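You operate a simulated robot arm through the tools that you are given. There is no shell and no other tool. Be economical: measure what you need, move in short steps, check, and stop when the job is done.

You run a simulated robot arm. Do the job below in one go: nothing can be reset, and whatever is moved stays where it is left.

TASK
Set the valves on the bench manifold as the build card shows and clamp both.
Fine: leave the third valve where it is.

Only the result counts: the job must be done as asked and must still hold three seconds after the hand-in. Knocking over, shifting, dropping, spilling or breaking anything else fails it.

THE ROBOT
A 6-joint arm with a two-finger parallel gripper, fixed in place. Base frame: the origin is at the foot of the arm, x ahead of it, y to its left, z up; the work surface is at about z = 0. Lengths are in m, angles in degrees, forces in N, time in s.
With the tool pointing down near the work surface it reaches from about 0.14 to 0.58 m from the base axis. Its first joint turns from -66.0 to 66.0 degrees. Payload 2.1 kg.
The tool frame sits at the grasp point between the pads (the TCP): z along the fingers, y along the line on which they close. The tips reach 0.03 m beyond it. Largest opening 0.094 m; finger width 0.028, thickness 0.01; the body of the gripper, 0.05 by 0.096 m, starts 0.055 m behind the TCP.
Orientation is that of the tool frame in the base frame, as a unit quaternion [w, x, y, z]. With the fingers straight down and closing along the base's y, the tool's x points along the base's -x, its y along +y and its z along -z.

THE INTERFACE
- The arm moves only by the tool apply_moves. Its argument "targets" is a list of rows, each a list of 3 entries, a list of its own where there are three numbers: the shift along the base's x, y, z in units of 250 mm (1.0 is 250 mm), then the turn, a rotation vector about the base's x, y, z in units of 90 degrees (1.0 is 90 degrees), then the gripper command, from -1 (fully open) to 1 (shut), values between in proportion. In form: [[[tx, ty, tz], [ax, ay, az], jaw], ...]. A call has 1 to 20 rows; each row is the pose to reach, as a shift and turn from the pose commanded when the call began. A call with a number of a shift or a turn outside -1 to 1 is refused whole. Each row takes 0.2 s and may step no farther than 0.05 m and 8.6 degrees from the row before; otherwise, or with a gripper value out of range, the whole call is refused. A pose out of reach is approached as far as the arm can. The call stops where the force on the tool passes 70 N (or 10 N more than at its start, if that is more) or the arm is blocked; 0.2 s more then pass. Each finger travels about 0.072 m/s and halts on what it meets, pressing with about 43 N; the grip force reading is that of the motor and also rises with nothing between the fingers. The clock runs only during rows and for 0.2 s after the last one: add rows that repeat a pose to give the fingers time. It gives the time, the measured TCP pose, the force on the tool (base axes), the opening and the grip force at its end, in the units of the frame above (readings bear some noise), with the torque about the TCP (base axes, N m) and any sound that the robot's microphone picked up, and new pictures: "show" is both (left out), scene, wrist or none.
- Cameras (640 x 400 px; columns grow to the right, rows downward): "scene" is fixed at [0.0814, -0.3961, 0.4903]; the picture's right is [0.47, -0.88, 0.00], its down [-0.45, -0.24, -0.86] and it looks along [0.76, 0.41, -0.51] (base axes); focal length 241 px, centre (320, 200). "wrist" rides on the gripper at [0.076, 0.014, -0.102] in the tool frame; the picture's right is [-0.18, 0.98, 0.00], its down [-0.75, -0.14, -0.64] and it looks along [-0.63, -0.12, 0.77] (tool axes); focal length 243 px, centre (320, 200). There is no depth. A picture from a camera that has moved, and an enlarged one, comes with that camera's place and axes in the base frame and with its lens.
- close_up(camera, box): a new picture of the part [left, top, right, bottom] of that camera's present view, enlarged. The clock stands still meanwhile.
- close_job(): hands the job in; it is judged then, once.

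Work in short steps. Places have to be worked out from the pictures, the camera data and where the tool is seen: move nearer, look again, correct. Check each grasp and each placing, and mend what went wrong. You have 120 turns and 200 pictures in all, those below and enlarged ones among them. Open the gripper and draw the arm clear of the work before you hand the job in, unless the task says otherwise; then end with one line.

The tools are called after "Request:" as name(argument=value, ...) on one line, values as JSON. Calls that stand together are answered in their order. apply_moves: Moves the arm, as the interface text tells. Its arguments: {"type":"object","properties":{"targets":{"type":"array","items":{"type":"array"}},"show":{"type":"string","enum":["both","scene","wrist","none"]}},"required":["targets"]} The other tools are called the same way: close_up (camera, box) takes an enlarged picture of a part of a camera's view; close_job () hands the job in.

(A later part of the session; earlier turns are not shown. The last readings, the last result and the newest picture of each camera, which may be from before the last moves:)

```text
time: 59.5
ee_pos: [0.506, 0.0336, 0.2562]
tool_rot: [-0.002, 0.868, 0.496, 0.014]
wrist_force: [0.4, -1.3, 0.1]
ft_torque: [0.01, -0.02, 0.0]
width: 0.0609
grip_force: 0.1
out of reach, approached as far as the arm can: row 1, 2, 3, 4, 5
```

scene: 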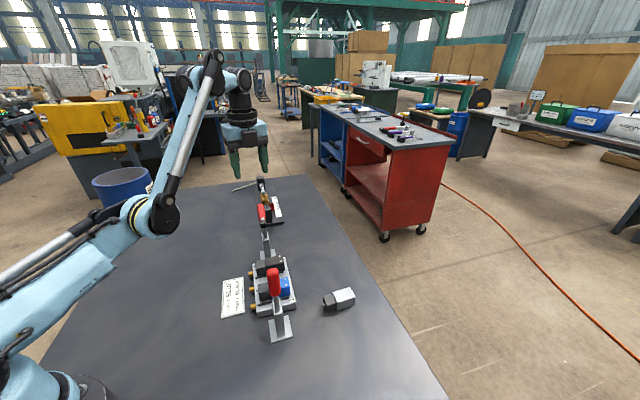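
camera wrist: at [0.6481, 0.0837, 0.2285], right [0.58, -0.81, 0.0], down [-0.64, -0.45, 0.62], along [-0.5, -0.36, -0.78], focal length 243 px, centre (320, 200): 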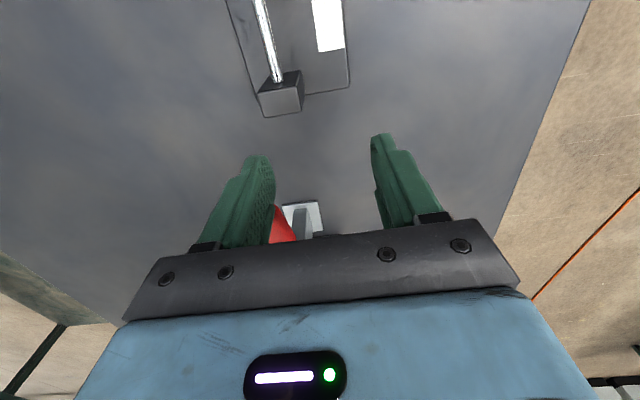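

I continue turning at a slightly retracted position.

Request:
apply_moves(targets=[[[-0.06, -0.04, -0.05], [0, 0, 0.09], -0.3], [[-0.12, -0.09, -0.08], [0, 0, 0.18], -0.3], [[-0.12, -0.09, -0.08], [0, 0, 0.27], -0.3], [[-0.12, -0.09, -0.08], [0, 0, 0.36], -0.3], [[-0.12, -0.09, -0.08], [0, 0, 0.45], -0.3], [[-0.12, -0.09, -0.08], [0, 0, 0.54], -0.3], [[-0.12, -0.09, -0.08], [0, 0, 0.63], -0.3], [[-0.12, -0.09, -0.08], [0, 0, 0.72], -0.3], [[-0.12, -0.09, -0.08], [0, 0, 0.81], -0.3], [[-0.12, -0.09, -0.08], [0, 0, 0.9], -0.3], [[-0.12, -0.09, -0.08], [0, 0, 0.99], -0.3]], show="none")

Request:
apply_moves(targets=[[[0, 0, 0], [0, 0, 0.09], -0.3], [[0, 0, 0], [0, 0, 0.18], -0.3], [[0, 0, 0], [0, 0, 0.27], -0.3], [[0, 0, 0], [0, 0, 0.36], -0.3], [[0, 0, 0], [0, 0, 0.45], -0.3], [[0, 0, 0], [0, 0, 0.54], -0.3], [[0, 0, 0], [0, 0, 0.63], -0.3], [[0, 0, 0], [0, 0, 0.72], -0.3], [[0, 0, 0], [0, 0, 0.81], -0.3], [[0, 0, 0], [0, 0, 0.85], -0.3], [[0, 0, 0], [0, 0, 0.85], -0.3]])

```text
time: 61.9
ee_pos: [0.4872, 0.0137, 0.2466]
tool_rot: [-0.01, 0.261, 0.965, 0.009]
wrist_force: [0.3, 0.3, -0.2]
ft_torque: [0.01, 0.04, -0.04]
width: 0.0613
grip_force: 0.1
out of reach, approached as far as the arm can: row 1, 2, 3, 4, 5, 6, 7, 8, 9, 10, 11
```

```text
time: 64.3
ee_pos: [0.4882, 0.0125, 0.2452]
tool_rot: [-0.013, -0.392, 0.92, 0.0]
wrist_force: [0.5, 0.5, 0.0]
ft_torque: [0.0, 0.01, 0.0]
width: 0.061
grip_force: 0.0
camera wrist: at [0.4273, -0.0309, 0.3495], right [-0.58, 0.81, 0.01], down [0.64, 0.45, 0.62], along [0.5, 0.37, -0.78], focal length 243 px, centre (320, 200)
```

scene: 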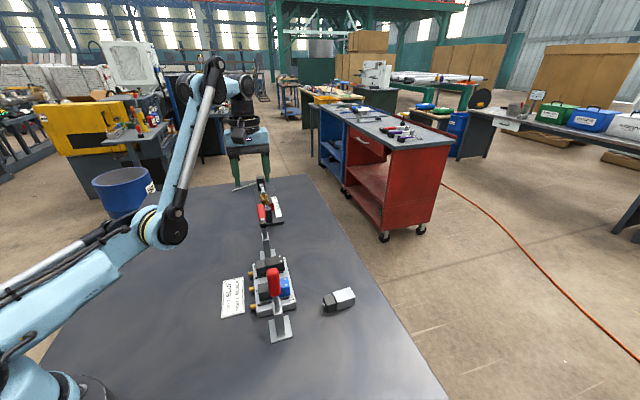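
wrist: 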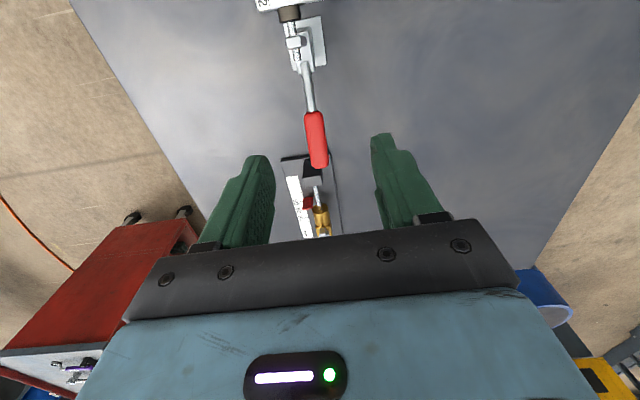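

Good orientation now. I descend astride handle 2 at ≈(0.523,0.035,0.10).

Request:
apply_moves(targets=[[[0.07, 0.045, -0.15], [0, 0, -0.006], -0.3], [[0.139, 0.09, -0.3], [0, 0, -0.012], -0.3], [[0.139, 0.09, -0.45], [0, 0, -0.012], -0.3], [[0.139, 0.09, -0.579], [0, 0, -0.012], -0.3], [[0.139, 0.09, -0.579], [0, 0, -0.012], -0.3]])

Request:
close_up(camera="scene", box=[220, 170, 348, 250])

```text
time: 65.3
ee_pos: [0.5686, 0.0385, 0.1472]
tool_rot: [-0.02, -0.383, 0.924, 0.004]
wrist_force: [5.5, 2.6, 24.9]
ft_torque: [0.43, 0.53, -0.18]
width: 0.0598
grip_force: 0.1
out of reach, approached as far as the arm can: row 1, 2, 3, 4, 5
stopped in row 5: the force on the tool passed its limit at 314 N (the readings are from after the stop); the commanded pose is now the measured one
camera wrist: at [0.5084, -0.0048, 0.2507], right [-0.56, 0.83, 0.02], down [0.66, 0.44, 0.61], along [0.5, 0.36, -0.79], focal length 243 px, centre (320, 200)
```

scene: 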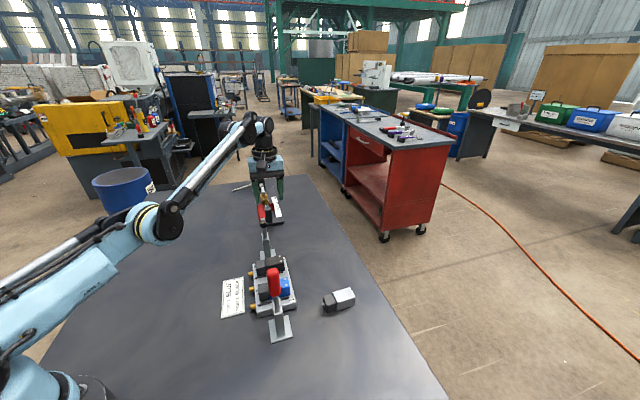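
wrist: 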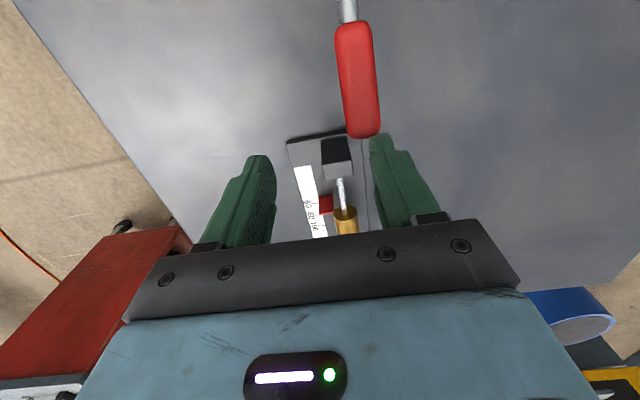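

```text
5.00 times, centred on (284, 210) of scene
camera zoom: at [0.0813, -0.3961, 0.4903], right [0.47, -0.88, 0.0], down [-0.45, -0.24, -0.86], along [0.76, 0.41, -0.5], focal length 1204 px, centre (500, 150)
```

zoom: 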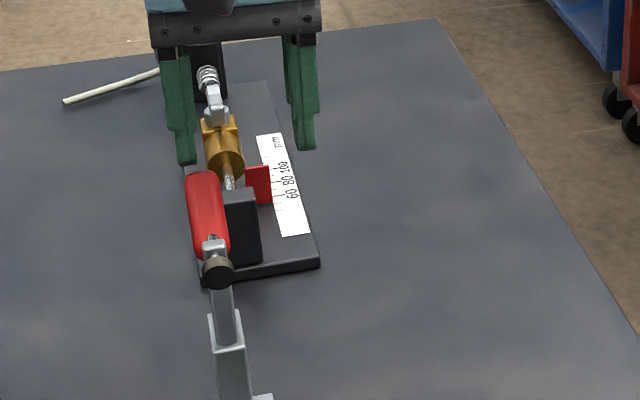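

The handle is unmoved. The arm seems to have flipped elbow-down when it passed full stretch, so its elbow sits at a limit. I rise away and stretch through straight, then pull in to get back to elbow-up.

Request:
apply_moves(targets=[[[0, 0, 0.1], [0, 0, 0], -0.3], [[0, 0, 0.25], [0, 0, 0], -0.3], [[0, 0, 0.4], [0, 0, 0], -0.3], [[0, 0, 0.55], [0, 0, 0], -0.3], [[0, 0, 0.65], [0, 0, 0], -0.3], [[0, 0, 0.65], [0, 0, 0], -0.3], [[-0.12, -0.06, 0.65], [0, 0, 0], -0.3], [[-0.24, -0.12, 0.65], [0, 0, 0], -0.3], [[-0.36, -0.18, 0.65], [0, 0, 0], -0.3], [[-0.48, -0.24, 0.65], [0, 0, 0], -0.3], [[-0.48, -0.24, 0.65], [0, 0, 0], -0.3]])

Request:
close_up(camera="scene", box=[210, 160, 370, 260])

```text
time: 67.8
ee_pos: [0.448, -0.0225, 0.3071]
tool_rot: [-0.02, -0.383, 0.923, 0.004]
wrist_force: [-0.1, -0.2, -0.4]
ft_torque: [-0.01, -0.02, 0.01]
width: 0.061
grip_force: 0.1
out of reach, approached as far as the arm can: row 2, 3, 4, 5, 6, 7, 8
camera wrist: at [0.3888, -0.0659, 0.4118], right [-0.57, 0.82, 0.02], down [0.66, 0.44, 0.61], along [0.5, 0.36, -0.79], focal length 243 px, centre (320, 200)
```

scene: 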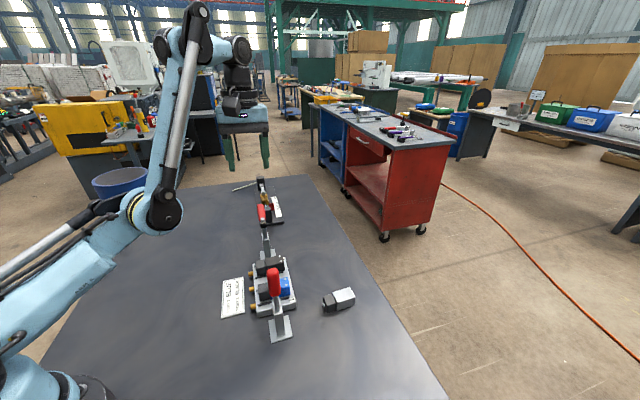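
wrist: 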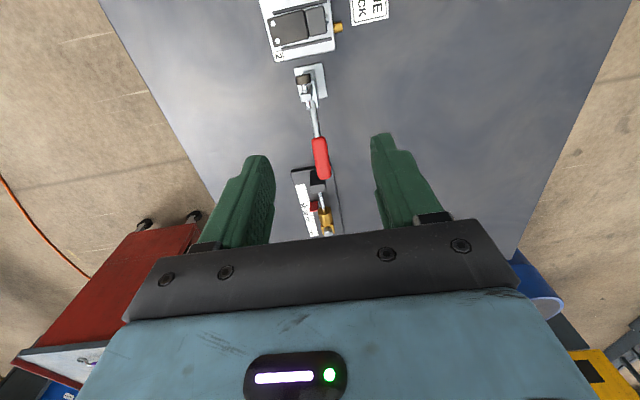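

```text
4.00 times, centred on (290, 210) of scene
camera zoom: at [0.0814, -0.3961, 0.4903], right [0.47, -0.88, 0.0], down [-0.45, -0.24, -0.86], along [0.76, 0.41, -0.51], focal length 963 px, centre (440, 160)
```

zoom: 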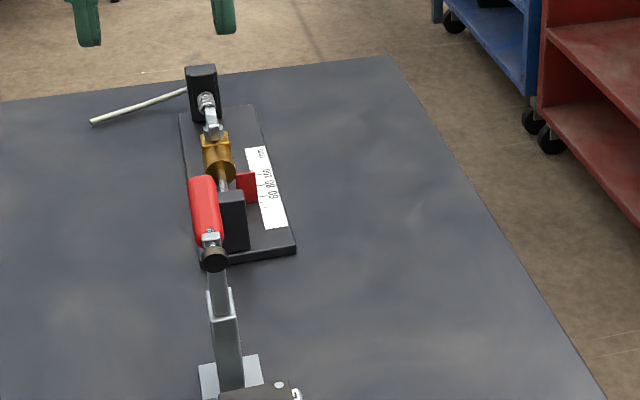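

Nothing was disturbed, but the elbow is still below. I try again: stretch well past reach, slide downward, then pull in.

Request:
apply_moves(targets=[[[0.15, 0, 0.1], [0, 0, 0], -0.3], [[0.3, 0, 0.2], [0, 0, 0], -0.3], [[0.45, 0, 0.3], [0, 0, 0], -0.3], [[0.6, 0, 0.3], [0, 0, 0], -0.3], [[0.75, 0, 0.3], [0, 0, 0], -0.3], [[0.75, 0, 0.15], [0, 0, 0], -0.3], [[0.75, 0, 0], [0, 0, 0], -0.3], [[0.75, 0, -0.15], [0, 0, 0], -0.3], [[0.75, 0, -0.25], [0, 0, 0], -0.3], [[0.6, 0, -0.25], [0, 0, 0], -0.3], [[0.45, 0, -0.25], [0, 0, 0], -0.3], [[0.3, 0, -0.25], [0, 0, 0], -0.3], [[0.15, 0, -0.25], [0, 0, 0], -0.3], [[0, 0, -0.2], [0, 0, 0], -0.3], [[0, 0, -0.2], [0, 0, 0], -0.3]], show="scene")

```text
time: 71.0
ee_pos: [0.4565, -0.024, 0.2622]
tool_rot: [-0.019, -0.383, 0.924, 0.004]
wrist_force: [0.1, 0.2, -0.5]
ft_torque: [0.0, 0.0, -0.02]
width: 0.061
grip_force: 0.1
out of reach, approached as far as the arm can: row 1, 2, 3, 4, 5, 6, 7, 8, 9, 10, 11, 14, 15
```

scene: 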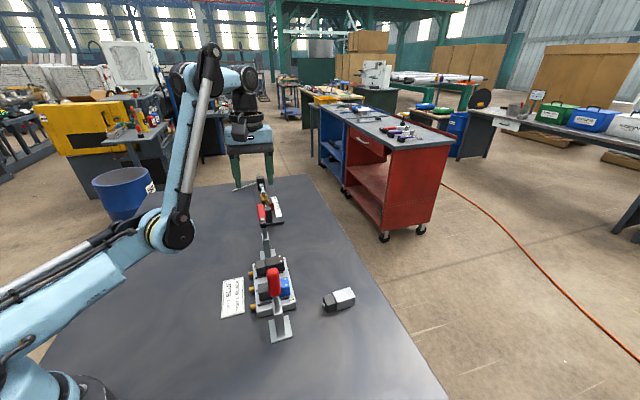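

Pulling in at constant height bends it the wrong way. I go high to full stretch, then drop vertically so the forearm bends downward.

Request:
apply_moves(targets=[[[-0.03, 0, 0.16], [0, 0, 0], -0.3], [[-0.06, 0, 0.32], [0, 0, 0], -0.3], [[-0.1, 0, 0.48], [0, 0, 0], -0.3], [[-0.15, 0, 0.64], [0, 0, 0], -0.3], [[-0.18, 0, 0.8], [0, 0, 0], -0.3], [[-0.18, 0, 0.98], [0, 0, 0], -0.3], [[-0.18, 0, 0.98], [0, 0, 0], -0.3], [[-0.18, 0, 0.8], [0, 0, 0], -0.3], [[-0.18, 0, 0.62], [0, 0, 0], -0.3], [[-0.18, 0, 0.44], [0, 0, 0], -0.3], [[-0.18, 0, 0.26], [0, 0, 0], -0.3], [[-0.18, 0, 0.2], [0, 0, 0], -0.3]], show="scene")

```text
time: 73.5
ee_pos: [0.4121, -0.0244, 0.3122]
tool_rot: [-0.021, -0.382, 0.924, 0.004]
wrist_force: [0.2, -0.4, 0.7]
ft_torque: [0.0, 0.04, -0.03]
width: 0.0612
grip_force: 0.2
out of reach, approached as far as the arm can: row 3, 4, 5, 6, 7, 8, 9
```

scene: 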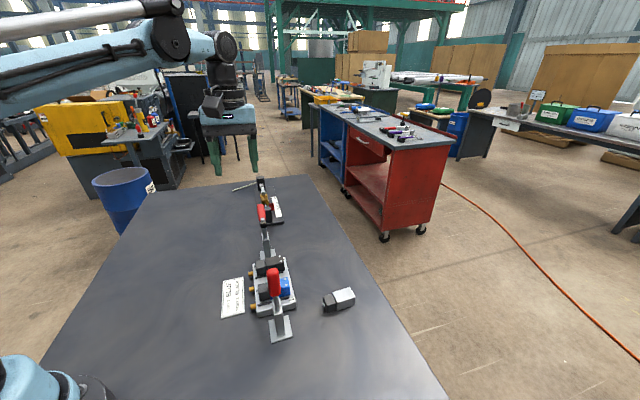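

Elbow-up is restored. I approach handle 2 on a lower path to avoid the stretch limit.

Request:
apply_moves(targets=[[[0.16, 0, -0.148], [0.006, -0.027, 0], -0.3], [[0.288, 0.07, -0.288], [0.006, -0.027, 0], -0.3], [[0.408, 0.17, -0.408], [0.006, -0.027, 0], -0.3], [[0.48, 0.23, -0.508], [0.006, -0.027, 0], -0.3], [[0.48, 0.23, -0.508], [0.006, -0.027, 0], -0.3]])

Request:
close_up(camera="wrist", box=[200, 60, 440, 210])

```text
refused: row 1 steps farther than a row can; nothing moved
```

```text
2.67 times, centred on (320, 135) of wrist
camera zoom: at [0.3519, -0.0669, 0.4164], right [-0.56, 0.83, 0.02], down [0.66, 0.44, 0.61], along [0.5, 0.36, -0.79], focal length 647 px, centre (320, 373)
```

zoom: 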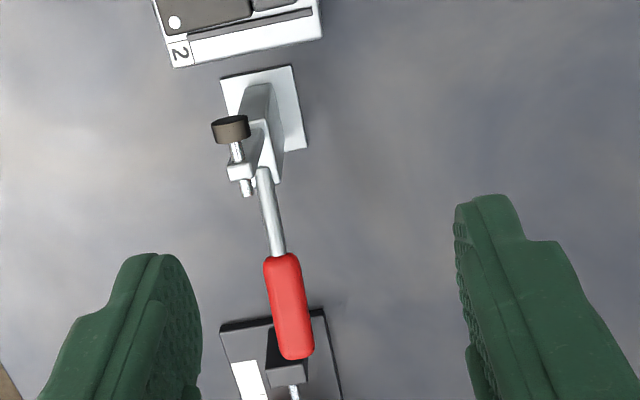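

The step was slightly too long, so I resend with smaller rows.

Request:
apply_moves(targets=[[[0.08, 0, -0.08], [0.006, -0.027, 0], -0.3], [[0.16, 0, -0.16], [0.006, -0.027, 0], -0.3], [[0.25, 0.05, -0.26], [0.006, -0.027, 0], -0.3], [[0.34, 0.11, -0.36], [0.006, -0.027, 0], -0.3], [[0.42, 0.17, -0.44], [0.006, -0.027, 0], -0.3], [[0.48, 0.23, -0.508], [0.006, -0.027, 0], -0.3], [[0.48, 0.23, -0.508], [0.006, -0.027, 0], -0.3]])

Request:
close_up(camera="wrist", box=[200, 60, 440, 210])

```text
time: 75.2
ee_pos: [0.534, 0.0338, 0.1847]
tool_rot: [0.001, -0.383, 0.924, 0.001]
wrist_force: [0.4, -0.3, 0.1]
ft_torque: [0.02, 0.0, 0.03]
width: 0.0614
grip_force: 0.2
camera wrist: at [0.4692, -0.0099, 0.2854], right [-0.56, 0.83, 0.0], down [0.63, 0.43, 0.64], along [0.53, 0.36, -0.76], focal length 243 px, centre (320, 200)
```

scene: 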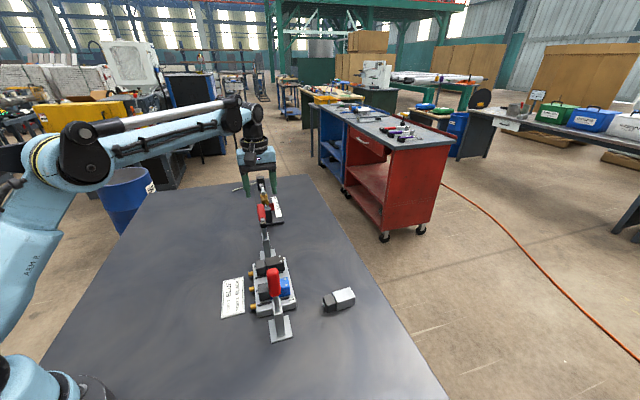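
wrist: 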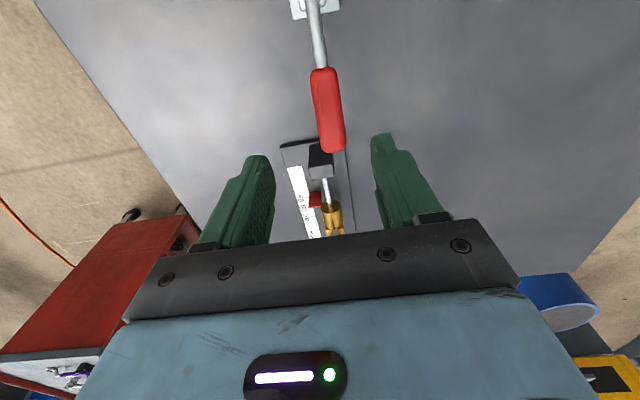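

```text
2.67 times, centred on (320, 135) of wrist
camera zoom: at [0.4692, -0.0099, 0.2854], right [-0.56, 0.83, 0.0], down [0.63, 0.43, 0.64], along [0.53, 0.36, -0.76], focal length 647 px, centre (320, 373)
```

zoom: 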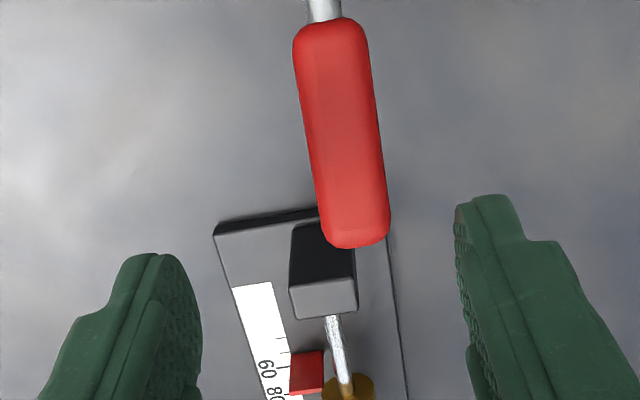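

Arm healthy and handle centred ≈(0.523,0.036). I descend onto it.

Request:
apply_moves(targets=[[[-0.036, 0.011, -0.05], [0, 0, 0], -0.3], [[-0.036, 0.011, -0.18], [0, 0, 0], -0.3], [[-0.036, 0.011, -0.3], [0, 0, 0], -0.3], [[-0.036, 0.011, -0.34], [0, 0, 0], -0.3], [[-0.036, 0.011, -0.34], [0, 0, 0], -0.3]], show="wrist")

```text
time: 76.3
ee_pos: [0.5233, 0.0373, 0.1002]
tool_rot: [0.001, -0.383, 0.924, 0.001]
wrist_force: [0.3, 0.1, -0.1]
ft_torque: [-0.01, -0.02, 0.0]
width: 0.0611
grip_force: 0.0
camera wrist: at [0.459, -0.0061, 0.2014], right [-0.57, 0.82, 0.0], down [0.63, 0.43, 0.64], along [0.53, 0.36, -0.76], focal length 243 px, centre (320, 200)
```

wrist: 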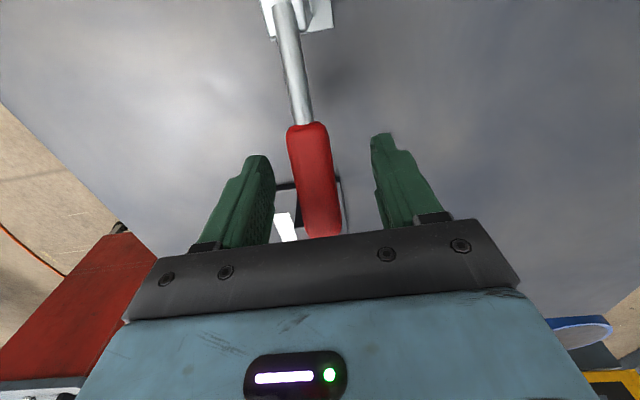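

The handle is between the fingers; I shift 1 mm and close on it.

Request:
apply_moves(targets=[[[0.004, -0.006, 0], [0, 0, 0], 0.2], [[0.004, -0.006, 0], [0, 0, 0], 0.6], [[0.004, -0.006, 0], [0, 0, 0], 1], [[0.004, -0.006, 0], [0, 0, 0], 1]], show="none")

Request:
apply_moves(targets=[[[-0.001, -0.001, 0.016], [0.011, -0.011, 0], 1], [[-0.0034, -0.0034, 0.033], [0.022, -0.022, 0], 1], [[-0.008, -0.008, 0.055], [0.035, -0.035, 0], 1], [[-0.0136, -0.0136, 0.077], [0.049, -0.049, 0], 1], [[-0.021, -0.021, 0.098], [0.063, -0.063, 0], 1], [[-0.03, -0.03, 0.117], [0.077, -0.077, 0], 1]], show="scene")

```text
time: 77.3
ee_pos: [0.5247, 0.0355, 0.1009]
tool_rot: [0.001, -0.383, 0.924, 0.0]
wrist_force: [-9.7, 4.0, -2.2]
ft_torque: [0.01, -0.09, -0.02]
width: 0.025
grip_force: 45.0
```

```text
time: 78.8
ee_pos: [0.5162, 0.0281, 0.1283]
tool_rot: [0.075, -0.382, 0.921, 0.035]
wrist_force: [-33.0, -8.4, -42.7]
ft_torque: [0.6, -0.89, 0.12]
width: 0.025
grip_force: 45.4
```

scene: 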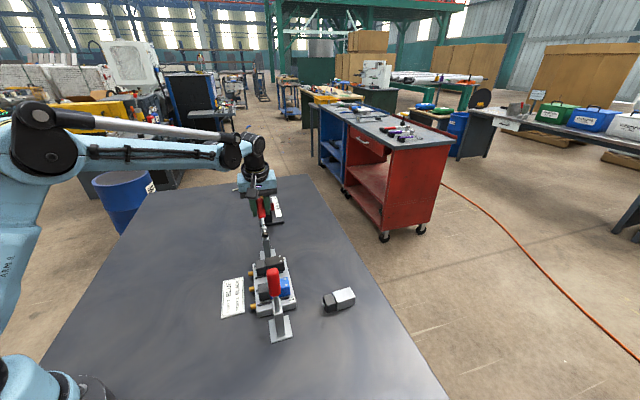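

Moving along; there's a slight outward pull, so I tighten the radius and continue to ~75°.

Request:
apply_moves(targets=[[[-0.016, -0.016, 0.008], [0.024, -0.024, 0], 1], [[-0.0294, -0.0294, 0.024], [0.047, -0.047, 0], 1], [[-0.041, -0.041, 0.04], [0.07, -0.07, 0], 1], [[-0.0537, -0.0537, 0.055], [0.094, -0.094, 0], 1], [[-0.067, -0.067, 0.067], [0.117, -0.117, 0], 1], [[-0.081, -0.081, 0.078], [0.141, -0.141, 0], 1], [[-0.096, -0.096, 0.086], [0.165, -0.165, 0], 1], [[-0.111, -0.111, 0.093], [0.188, -0.188, 0], 1]], show="scene")

Request:
close_up(camera="scene", box=[210, 180, 354, 270])

```text
time: 80.5
ee_pos: [0.4908, 0.002, 0.1532]
tool_rot: [0.268, -0.368, 0.883, 0.112]
wrist_force: [-3.7, 21.8, -16.6]
ft_torque: [0.91, -1.0, -0.14]
width: 0.0248
grip_force: 45.1
```

scene: 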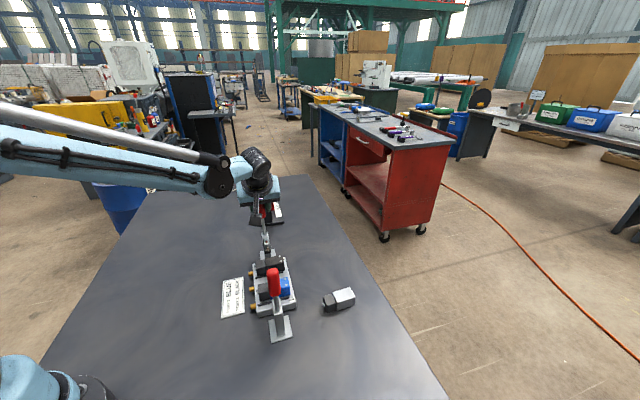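

```text
4.44 times, centred on (282, 225) of scene
camera zoom: at [0.0815, -0.3961, 0.4903], right [0.47, -0.88, 0.0], down [-0.45, -0.24, -0.86], along [0.76, 0.41, -0.51], focal length 1070 px, centre (489, 89)
```

zoom: 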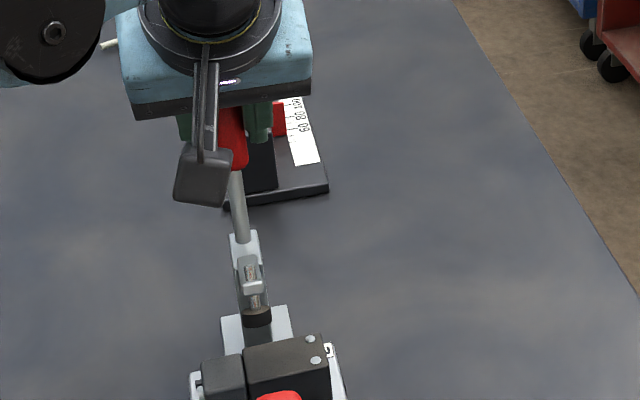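

About 73° now and arm 2 is coming down. I continue toward 95°.

Request:
apply_moves(targets=[[[-0.018, -0.013, 0.006], [0.012, -0.012, 0], 1], [[-0.034, -0.028, 0.01], [0.024, -0.024, 0], 1], [[-0.05, -0.044, 0.011], [0.036, -0.036, 0], 1], [[-0.0664, -0.0604, 0.01], [0.048, -0.048, 0], 1]], show="scene")

Request:
close_up(camera="scene", box=[210, 190, 354, 280])

```text
time: 81.5
ee_pos: [0.4743, -0.0127, 0.1554]
tool_rot: [0.32, -0.358, 0.867, 0.133]
wrist_force: [5.3, 11.0, 30.3]
ft_torque: [0.45, -0.79, 0.08]
width: 0.0248
grip_force: 44.9
```

scene: 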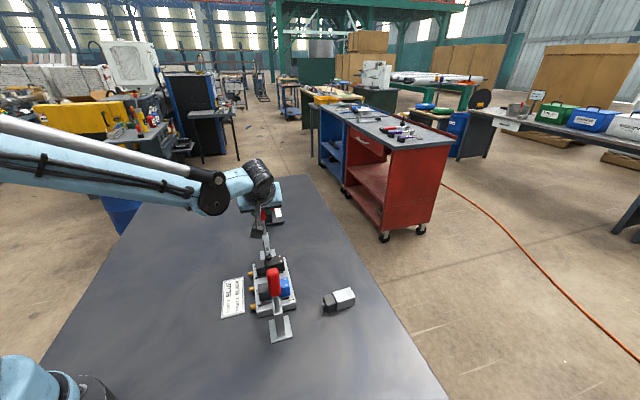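

```text
4.44 times, centred on (282, 235) of scene
camera zoom: at [0.0812, -0.3961, 0.4904], right [0.47, -0.88, 0.0], down [-0.45, -0.24, -0.86], along [0.76, 0.41, -0.5], focal length 1070 px, centre (489, 44)
```

zoom: 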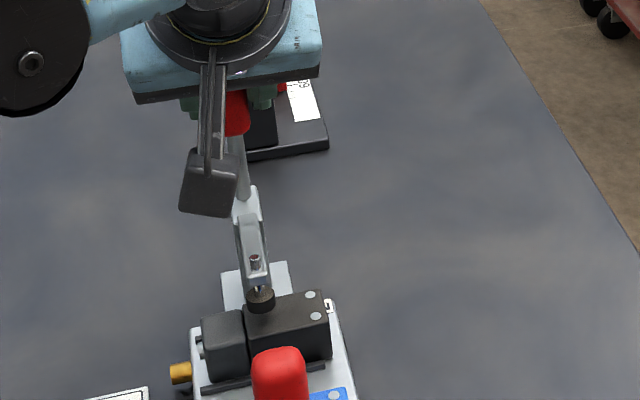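

About 93°, with the bumper nearly on black. I push a bit further.

Request:
apply_moves(targets=[[[-0.007, -0.007, 0.007], [0.01, -0.01, 0], 1], [[-0.015, -0.015, 0.006], [0.02, -0.02, 0], 1], [[-0.023, -0.023, 0.003], [0.03, -0.03, 0], 1], [[-0.031, -0.031, 0.0], [0.04, -0.04, 0], 1], [[-0.039, -0.039, -0.003], [0.05, -0.05, 0], 1]], show="none")

Request:
close_up(camera="scene", box=[220, 210, 332, 280])

```text
time: 82.8
ee_pos: [0.4664, -0.0208, 0.1569]
tool_rot: [0.369, -0.351, 0.847, 0.152]
wrist_force: [61.0, 34.1, 5.3]
ft_torque: [-0.51, 0.92, 0.12]
width: 0.0249
grip_force: 45.2
```

```text
5.71 times, centred on (276, 245) of scene
camera zoom: at [0.0815, -0.3961, 0.4904], right [0.47, -0.88, 0.0], down [-0.45, -0.24, -0.86], along [0.76, 0.41, -0.51], focal length 1375 px, centre (571, -57)
```

zoom: 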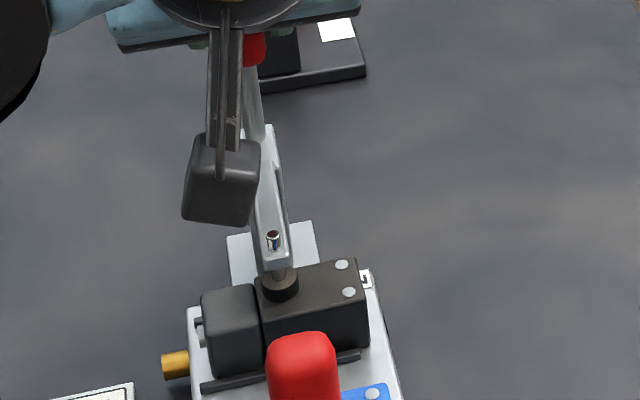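

The bumper is firmly on black, with resistance at 67 N. I release and rise straight up to compare with clamp 1.

Request:
apply_moves(targets=[[[0.01, 0.01, 0], [0, 0, 0], 1], [[0.01, 0.01, 0], [0, 0, 0], 0.2], [[0.01, 0.01, 0], [0, 0, 0], -0.2], [[0.01, 0.01, 0], [0, 0, 0], -0.2], [[0.01, 0.01, 0.12], [0, 0, 0], -0.2], [[0.01, 0.01, 0.28], [-0.03, 0.03, 0], -0.2], [[0.01, 0.01, 0.42], [-0.09, 0.09, 0], -0.2], [[0.01, 0.01, 0.5], [-0.15, 0.15, 0], -0.2], [[0.01, 0.01, 0.5], [-0.2, 0.2, 0], -0.2]])

Request:
close_up(camera="scene", box=[210, 220, 338, 300])

Request:
close_up(camera="wrist", box=[200, 0, 440, 150])

```text
time: 84.8
ee_pos: [0.465, -0.0215, 0.2783]
tool_rot: [0.167, -0.375, 0.909, 0.069]
wrist_force: [-0.1, 0.3, -0.2]
ft_torque: [-0.02, 0.0, 0.0]
width: 0.0565
grip_force: 0.1
camera wrist: at [0.3786, -0.0875, 0.3469], right [-0.57, 0.82, 0.06], down [0.44, 0.24, 0.87], along [0.69, 0.53, -0.49], focal length 243 px, centre (320, 200)
```

scene: 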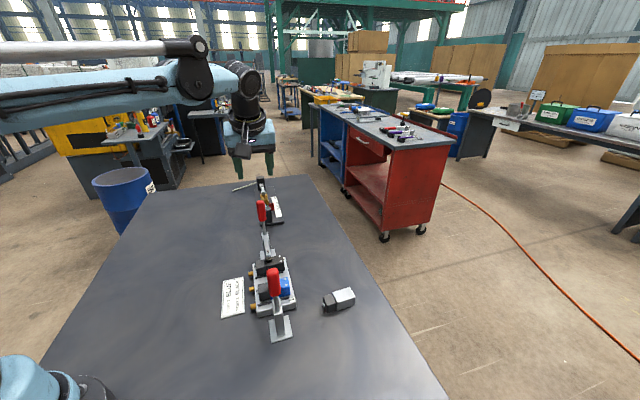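
wrist: 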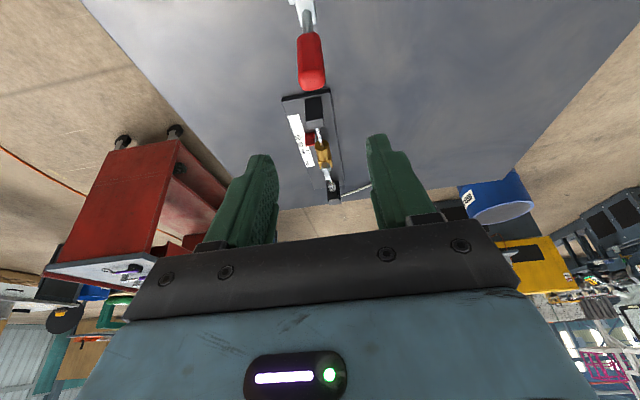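

```text
5.00 times, centred on (274, 260) of scene
camera zoom: at [0.0814, -0.3961, 0.4903], right [0.47, -0.88, 0.0], down [-0.45, -0.24, -0.86], along [0.76, 0.41, -0.51], focal length 1204 px, centre (550, -100)
```

zoom: 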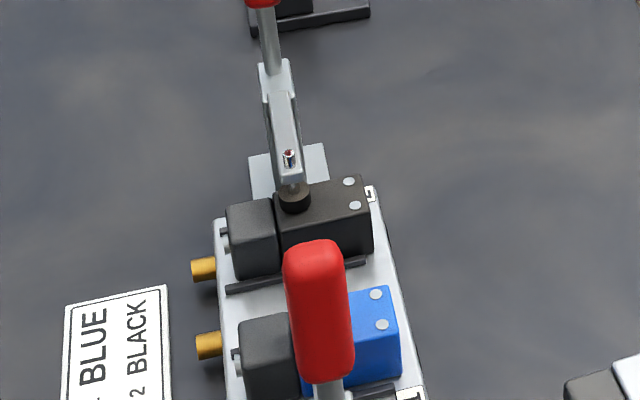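

```text
2.67 times, centred on (320, 75) of wrist
camera zoom: at [0.3786, -0.0875, 0.3469], right [-0.57, 0.82, 0.06], down [0.44, 0.24, 0.87], along [0.69, 0.53, -0.49], focal length 647 px, centre (320, 533)
```

zoom: 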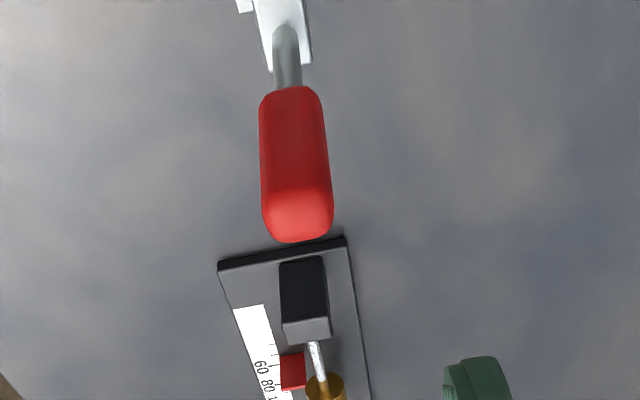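

Both arms look down, but clamp 2's handle seems further over-centre than clamp 1's. I measure both more carefully.

Request:
close_up(camera="scene", box=[230, 185, 310, 235])

Request:
close_up(camera="scene", box=[230, 255, 326, 315])

Request:
close_up(camera="scene", box=[240, 230, 304, 270])

```text
8.00 times, centred on (270, 210) of scene
camera zoom: at [0.0814, -0.3961, 0.4903], right [0.47, -0.88, 0.0], down [-0.45, -0.24, -0.86], along [0.76, 0.41, -0.51], focal length 1926 px, centre (720, 120)
```

zoom: 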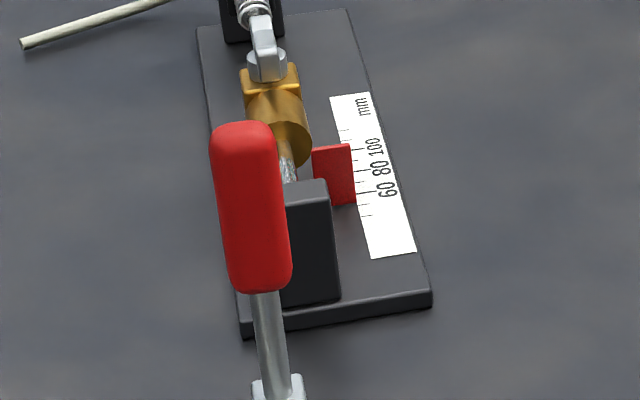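

```text
6.67 times, centred on (278, 285) of scene
camera zoom: at [0.0814, -0.3961, 0.4903], right [0.47, -0.88, 0.0], down [-0.45, -0.24, -0.86], along [0.76, 0.41, -0.51], focal length 1605 px, centre (600, -367)
```

zoom: 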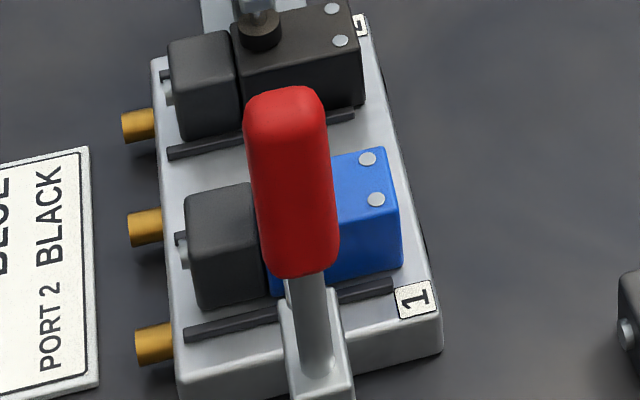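

```text
10.00 times, centred on (272, 250) of scene
camera zoom: at [0.0814, -0.3961, 0.4903], right [0.47, -0.88, 0.0], down [-0.45, -0.24, -0.86], along [0.76, 0.41, -0.51], focal length 2407 px, centre (800, -300)
```

zoom: 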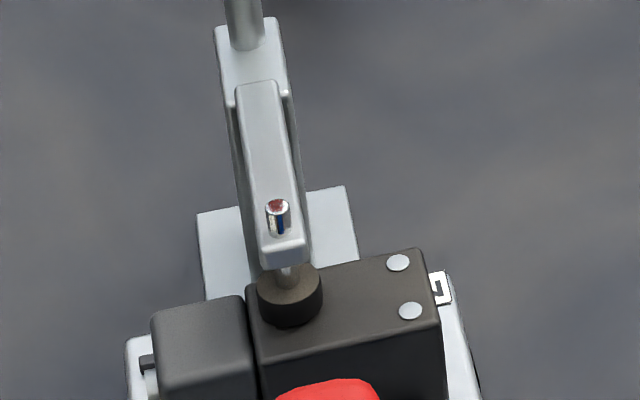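

The scene camera lies in the clamps' plane, so it can't resolve this. I'll take a side view with the wrist camera from the fittings side.

Request:
apply_moves(targets=[[[-0.1, -0.02, 0.06], [-0.08, 0.08, 0], -0.2], [[-0.2, -0.02, 0.08], [-0.1635, 0.1635, 0], -0.5], [[-0.34, 0, 0.08], [-0.1635, 0.1635, 0], -1], [[-0.5, 0.02, 0.08], [-0.1635, 0.1635, 0], -1], [[-0.66, 0.04, 0.04], [-0.1635, 0.1635, 0], -1], [[-0.69, 0.046, -0.1], [-0.1635, 0.1635, 0], -1]], show="none")

Request:
apply_moves(targets=[[[0, 0, 0], [0, 0, -0.09], -1], [[0, 0, 0], [0, 0, -0.18], -1], [[0, 0, 0], [0, 0, -0.27], -1], [[0, 0, 0], [0, 0, -0.36], -1], [[0, 0, 0], [0, 0, -0.45], -1], [[0, 0, 0], [0, 0, -0.54], -1], [[0, 0, 0], [0, 0, -0.63], -1], [[0, 0, 0], [0, 0, -0.72], -1], [[0, 0, 0], [0, 0, -0.81], -1], [[0, 0, 0], [0, 0, -0.9], -1], [[0, 0, 0], [0, 0, -0.99], -1], [[0, 0, 0], [0, 0, -1.0], -1]], show="none")

Request:
apply_moves(targets=[[[0, 0, -0.06], [-0.06, -0.06, 0], -1], [[0, 0, -0.12], [-0.12, -0.12, 0], -1], [[0, 0, -0.18], [-0.18, -0.18, 0], -1], [[0, 0, -0.24], [-0.23, -0.23, 0], -1], [[0, 0, -0.28], [-0.275, -0.275, 0], -1], [[0, 0, -0.28], [-0.275, -0.275, 0], -1]])

```text
refused: row 1 steps farther than a row can; nothing moved
```

```text
time: 87.3
ee_pos: [0.4666, -0.0221, 0.2796]
tool_rot: [0.167, 0.378, 0.908, -0.07]
wrist_force: [-0.9, 0.1, 0.3]
ft_torque: [0.03, -0.02, -0.01]
width: 0.0941
grip_force: 0.0
```

```text
time: 88.8
ee_pos: [0.4657, -0.0209, 0.2087]
tool_rot: [0.433, 0.338, 0.816, -0.179]
wrist_force: [0.4, -0.6, 0.1]
ft_torque: [0.0, 0.05, -0.03]
width: 0.0941
grip_force: 0.1
camera wrist: at [0.386, 0.0801, 0.2017], right [0.77, 0.62, 0.15], down [-0.18, -0.02, 0.98], along [0.62, -0.78, 0.09], focal length 243 px, centre (320, 200)
```

scene: 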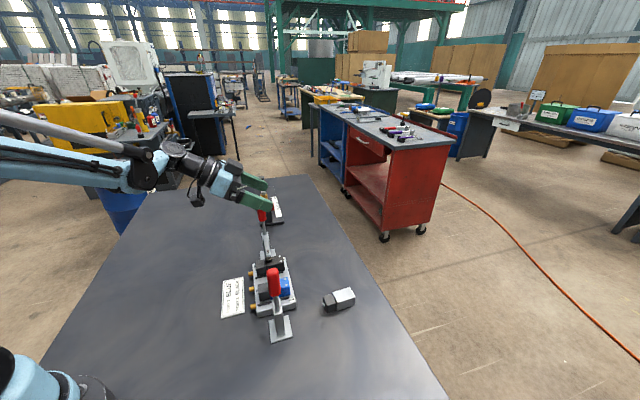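
wrist: 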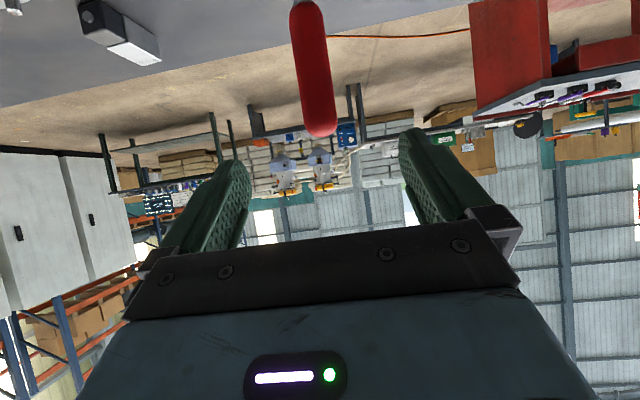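

I mistakenly let the follow-up calls run after the refused one. No contact happened (forces ~0), and the view shows handle 2 is essentially vertical. I rise and move carefully to a side view of both clamps.

Request:
apply_moves(targets=[[[0, 0, 0.1], [0.06, 0.06, 0], -1], [[-0.1, 0.1, 0.1], [0.12, 0.12, 0], -1], [[-0.2, 0.2, 0.1], [0.18, 0.18, 0], -1], [[-0.3, 0.25, 0.1], [0.236, 0.236, 0], -1], [[-0.42, 0.18, 0.06], [0.236, 0.236, 0], -1], [[-0.54, 0.1, 0], [0.236, 0.236, 0], -1], [[-0.667, 0.016, -0.075], [0.236, 0.236, 0], -1], [[-0.667, 0.016, -0.075], [0.236, 0.236, 0], -1]])

Request:
close_up(camera="wrist", box=[160, 60, 480, 260])

```text
time: 90.5
ee_pos: [0.2991, -0.0177, 0.1909]
tool_rot: [0.207, 0.373, 0.901, -0.085]
wrist_force: [-0.2, 0.1, 0.1]
ft_torque: [0.01, -0.02, 0.01]
width: 0.0941
grip_force: 0.0
camera wrist: at [0.2303, 0.0732, 0.2479], right [0.81, 0.58, 0.08], down [0.18, -0.38, 0.91], along [0.55, -0.72, -0.41], focal length 243 px, centre (320, 200)
```

scene: 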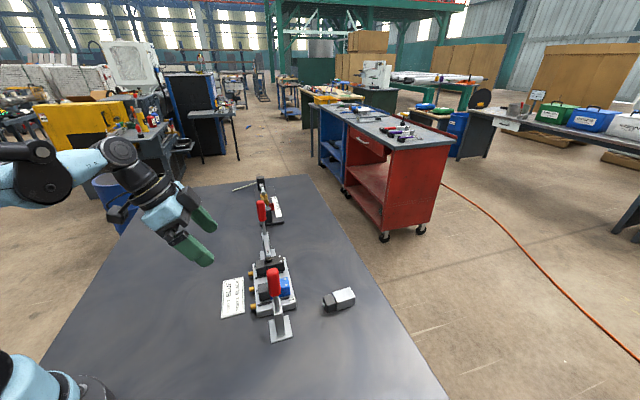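
wrist: 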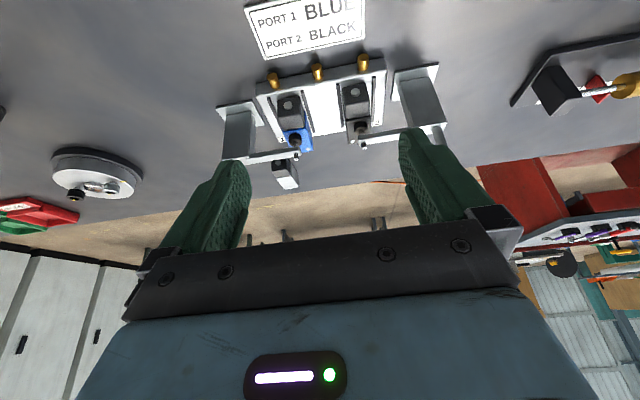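

```text
2.00 times, centred on (320, 160) of wrist
camera zoom: at [0.2303, 0.0732, 0.2479], right [0.81, 0.58, 0.08], down [0.18, -0.38, 0.91], along [0.55, -0.72, -0.41], focal length 485 px, centre (320, 280)
```

zoom: 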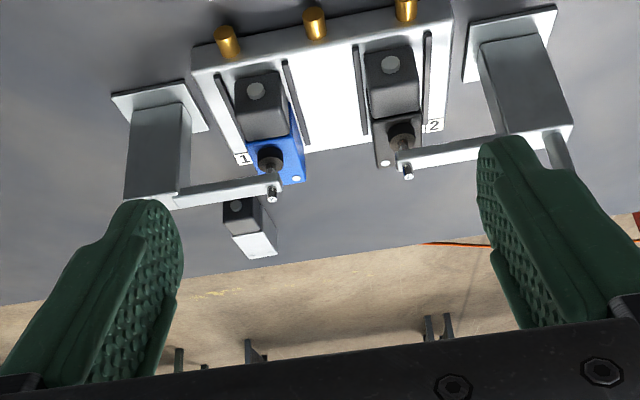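

Request:
close_up(camera="wrist", box=[210, 60, 338, 140])

Request:
close_up(camera="wrist", box=[325, 60, 453, 140])

Request:
close_up(camera="wrist", box=[200, 120, 328, 200])

```text
5.00 times, centred on (274, 100) of wrist
camera zoom: at [0.2303, 0.0732, 0.2479], right [0.81, 0.58, 0.08], down [0.18, -0.38, 0.91], along [0.55, -0.72, -0.41], focal length 1213 px, centre (550, 700)
```

zoom: 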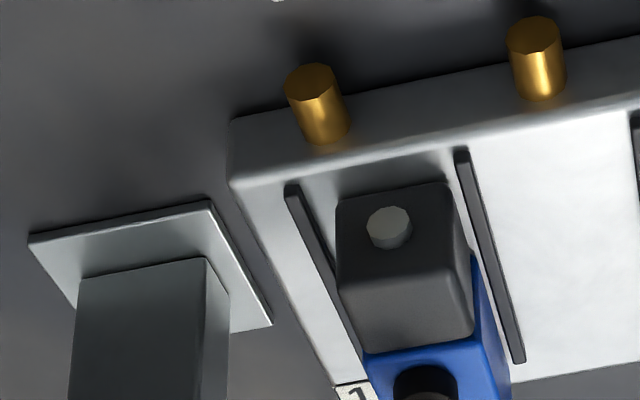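

```text
5.00 times, centred on (389, 100) of wrist
camera zoom: at [0.2303, 0.0732, 0.2479], right [0.81, 0.58, 0.08], down [0.18, -0.38, 0.91], along [0.55, -0.72, -0.41], focal length 1213 px, centre (-25, 700)
```

zoom: 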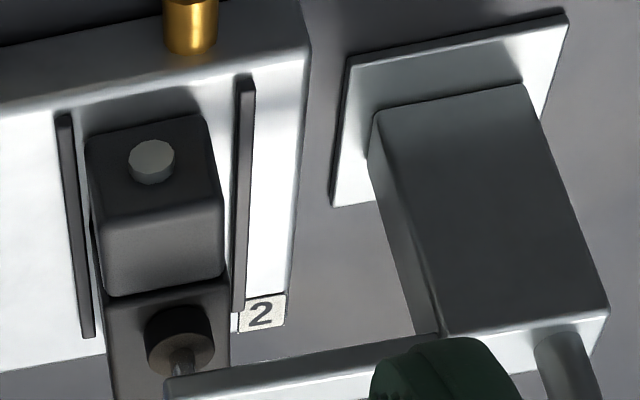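

```text
5.00 times, centred on (264, 160) of wrist
camera zoom: at [0.2303, 0.0732, 0.2479], right [0.81, 0.58, 0.08], down [0.18, -0.38, 0.91], along [0.55, -0.72, -0.41], focal length 1213 px, centre (600, 400)
```

zoom: 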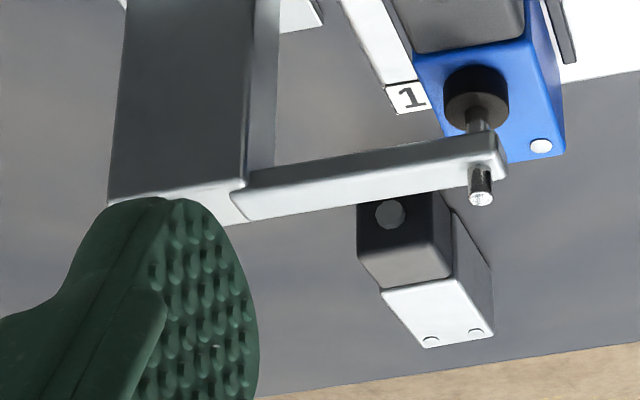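

Side view: both arms are essentially horizontal with bumpers on the valves, in similar states. To verify clamp 2 the same way as clamp 1, I'll push its handle inward with closed fingers from outside.

Request:
apply_moves(targets=[[[0.12, 0.09, 0.1], [0.06, 0.06, 0], -0.5], [[0.244, 0.188, 0.2], [0.12, 0.12, 0], 0.3], [[0.39, 0.3, 0.2], [0.18, 0.18, 0], 1], [[0.538, 0.424, 0.2], [0.2, 0.2, 0], 1], [[0.63, 0.33, 0.2], [0.2, 0.2, 0], 1], [[0.73, 0.235, 0.2], [0.2, 0.2, 0], 1], [[0.82, 0.141, 0.2], [0.2, 0.2, 0], 1], [[0.82, 0.141, 0.06], [0.2, 0.2, 0], 1], [[0.82, 0.141, -0.059], [0.2, 0.2, 0], 1], [[0.82, 0.141, -0.059], [0.2, 0.2, 0], 1]])

```text
time: 92.8
ee_pos: [0.5043, 0.0183, 0.1741]
tool_rot: [0.004, 0.382, 0.924, -0.002]
wrist_force: [-0.9, -1.3, 0.7]
ft_torque: [-0.01, 0.0, 0.0]
width: 0.0
grip_force: 32.8
camera wrist: at [0.4591, 0.0837, 0.2762], right [0.82, 0.57, 0.0], down [0.43, -0.63, 0.65], along [0.37, -0.53, -0.76], focal length 243 px, centre (320, 200)
```

scene: 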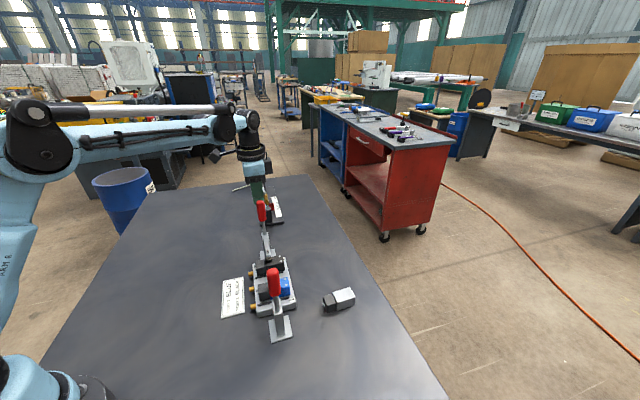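
wrist: 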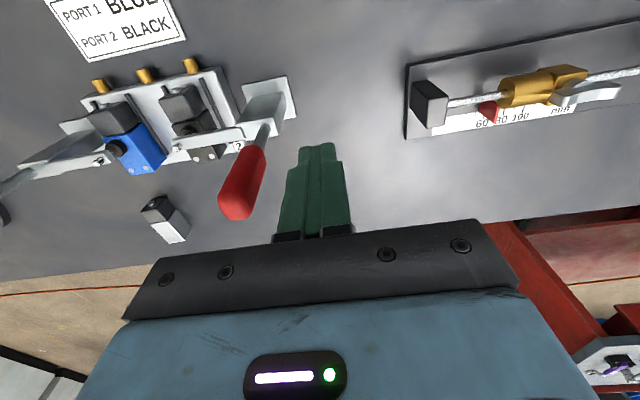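

Positioned behind handle 2. I push inward in small rows until it resists.

Request:
apply_moves(targets=[[[-0.0113, -0.0113, 0], [0, 0, 0], 1], [[-0.0226, -0.0226, 0], [0, 0, 0], 1], [[-0.034, -0.034, 0], [0, 0, 0], 1], [[-0.045, -0.045, 0], [0, 0, 0], 1], [[-0.0565, -0.0565, 0], [0, 0, 0], 1], [[-0.062, -0.062, 0], [0, 0, 0], 1], [[-0.068, -0.068, 0], [0, 0, 0], 1], [[-0.074, -0.074, 0], [0, 0, 0], 1], [[-0.08, -0.08, 0], [0, 0, 0], 1], [[-0.086, -0.086, 0], [0, 0, 0], 1], [[-0.092, -0.092, 0], [0, 0, 0], 1], [[-0.098, -0.098, 0], [0, 0, 0], 1], [[-0.104, -0.104, 0], [0, 0, 0], 1], [[-0.11, -0.11, 0], [0, 0, 0], 1], [[-0.116, -0.116, 0], [0, 0, 0], 1], [[-0.122, -0.122, 0], [0, 0, 0], 1]], show="wrist")

```text
time: 95.4
ee_pos: [0.4855, -0.0013, 0.1756]
tool_rot: [0.013, 0.379, 0.925, 0.009]
wrist_force: [11.5, 7.8, 2.0]
ft_torque: [-0.07, 0.0, -0.02]
width: 0.0
grip_force: 32.9
stopped in row 13: the force on the tool passed its limit at 72 N (the readings are from after the stop); the commanded pose is now the measured one
camera wrist: at [0.4378, 0.0619, 0.2762], right [0.82, 0.57, 0.03], down [0.42, -0.63, 0.65], along [0.39, -0.52, -0.76], focal length 243 px, centre (320, 200)
```

wrist: 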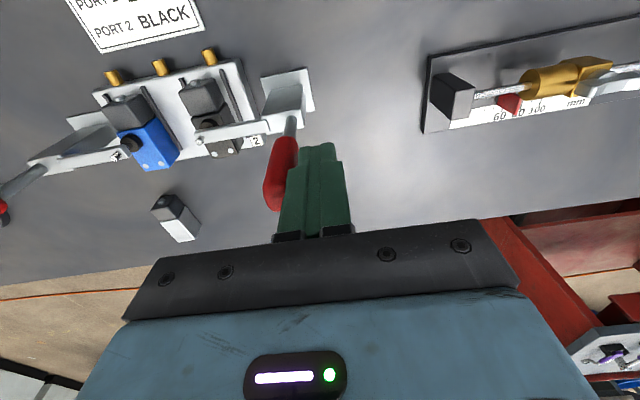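

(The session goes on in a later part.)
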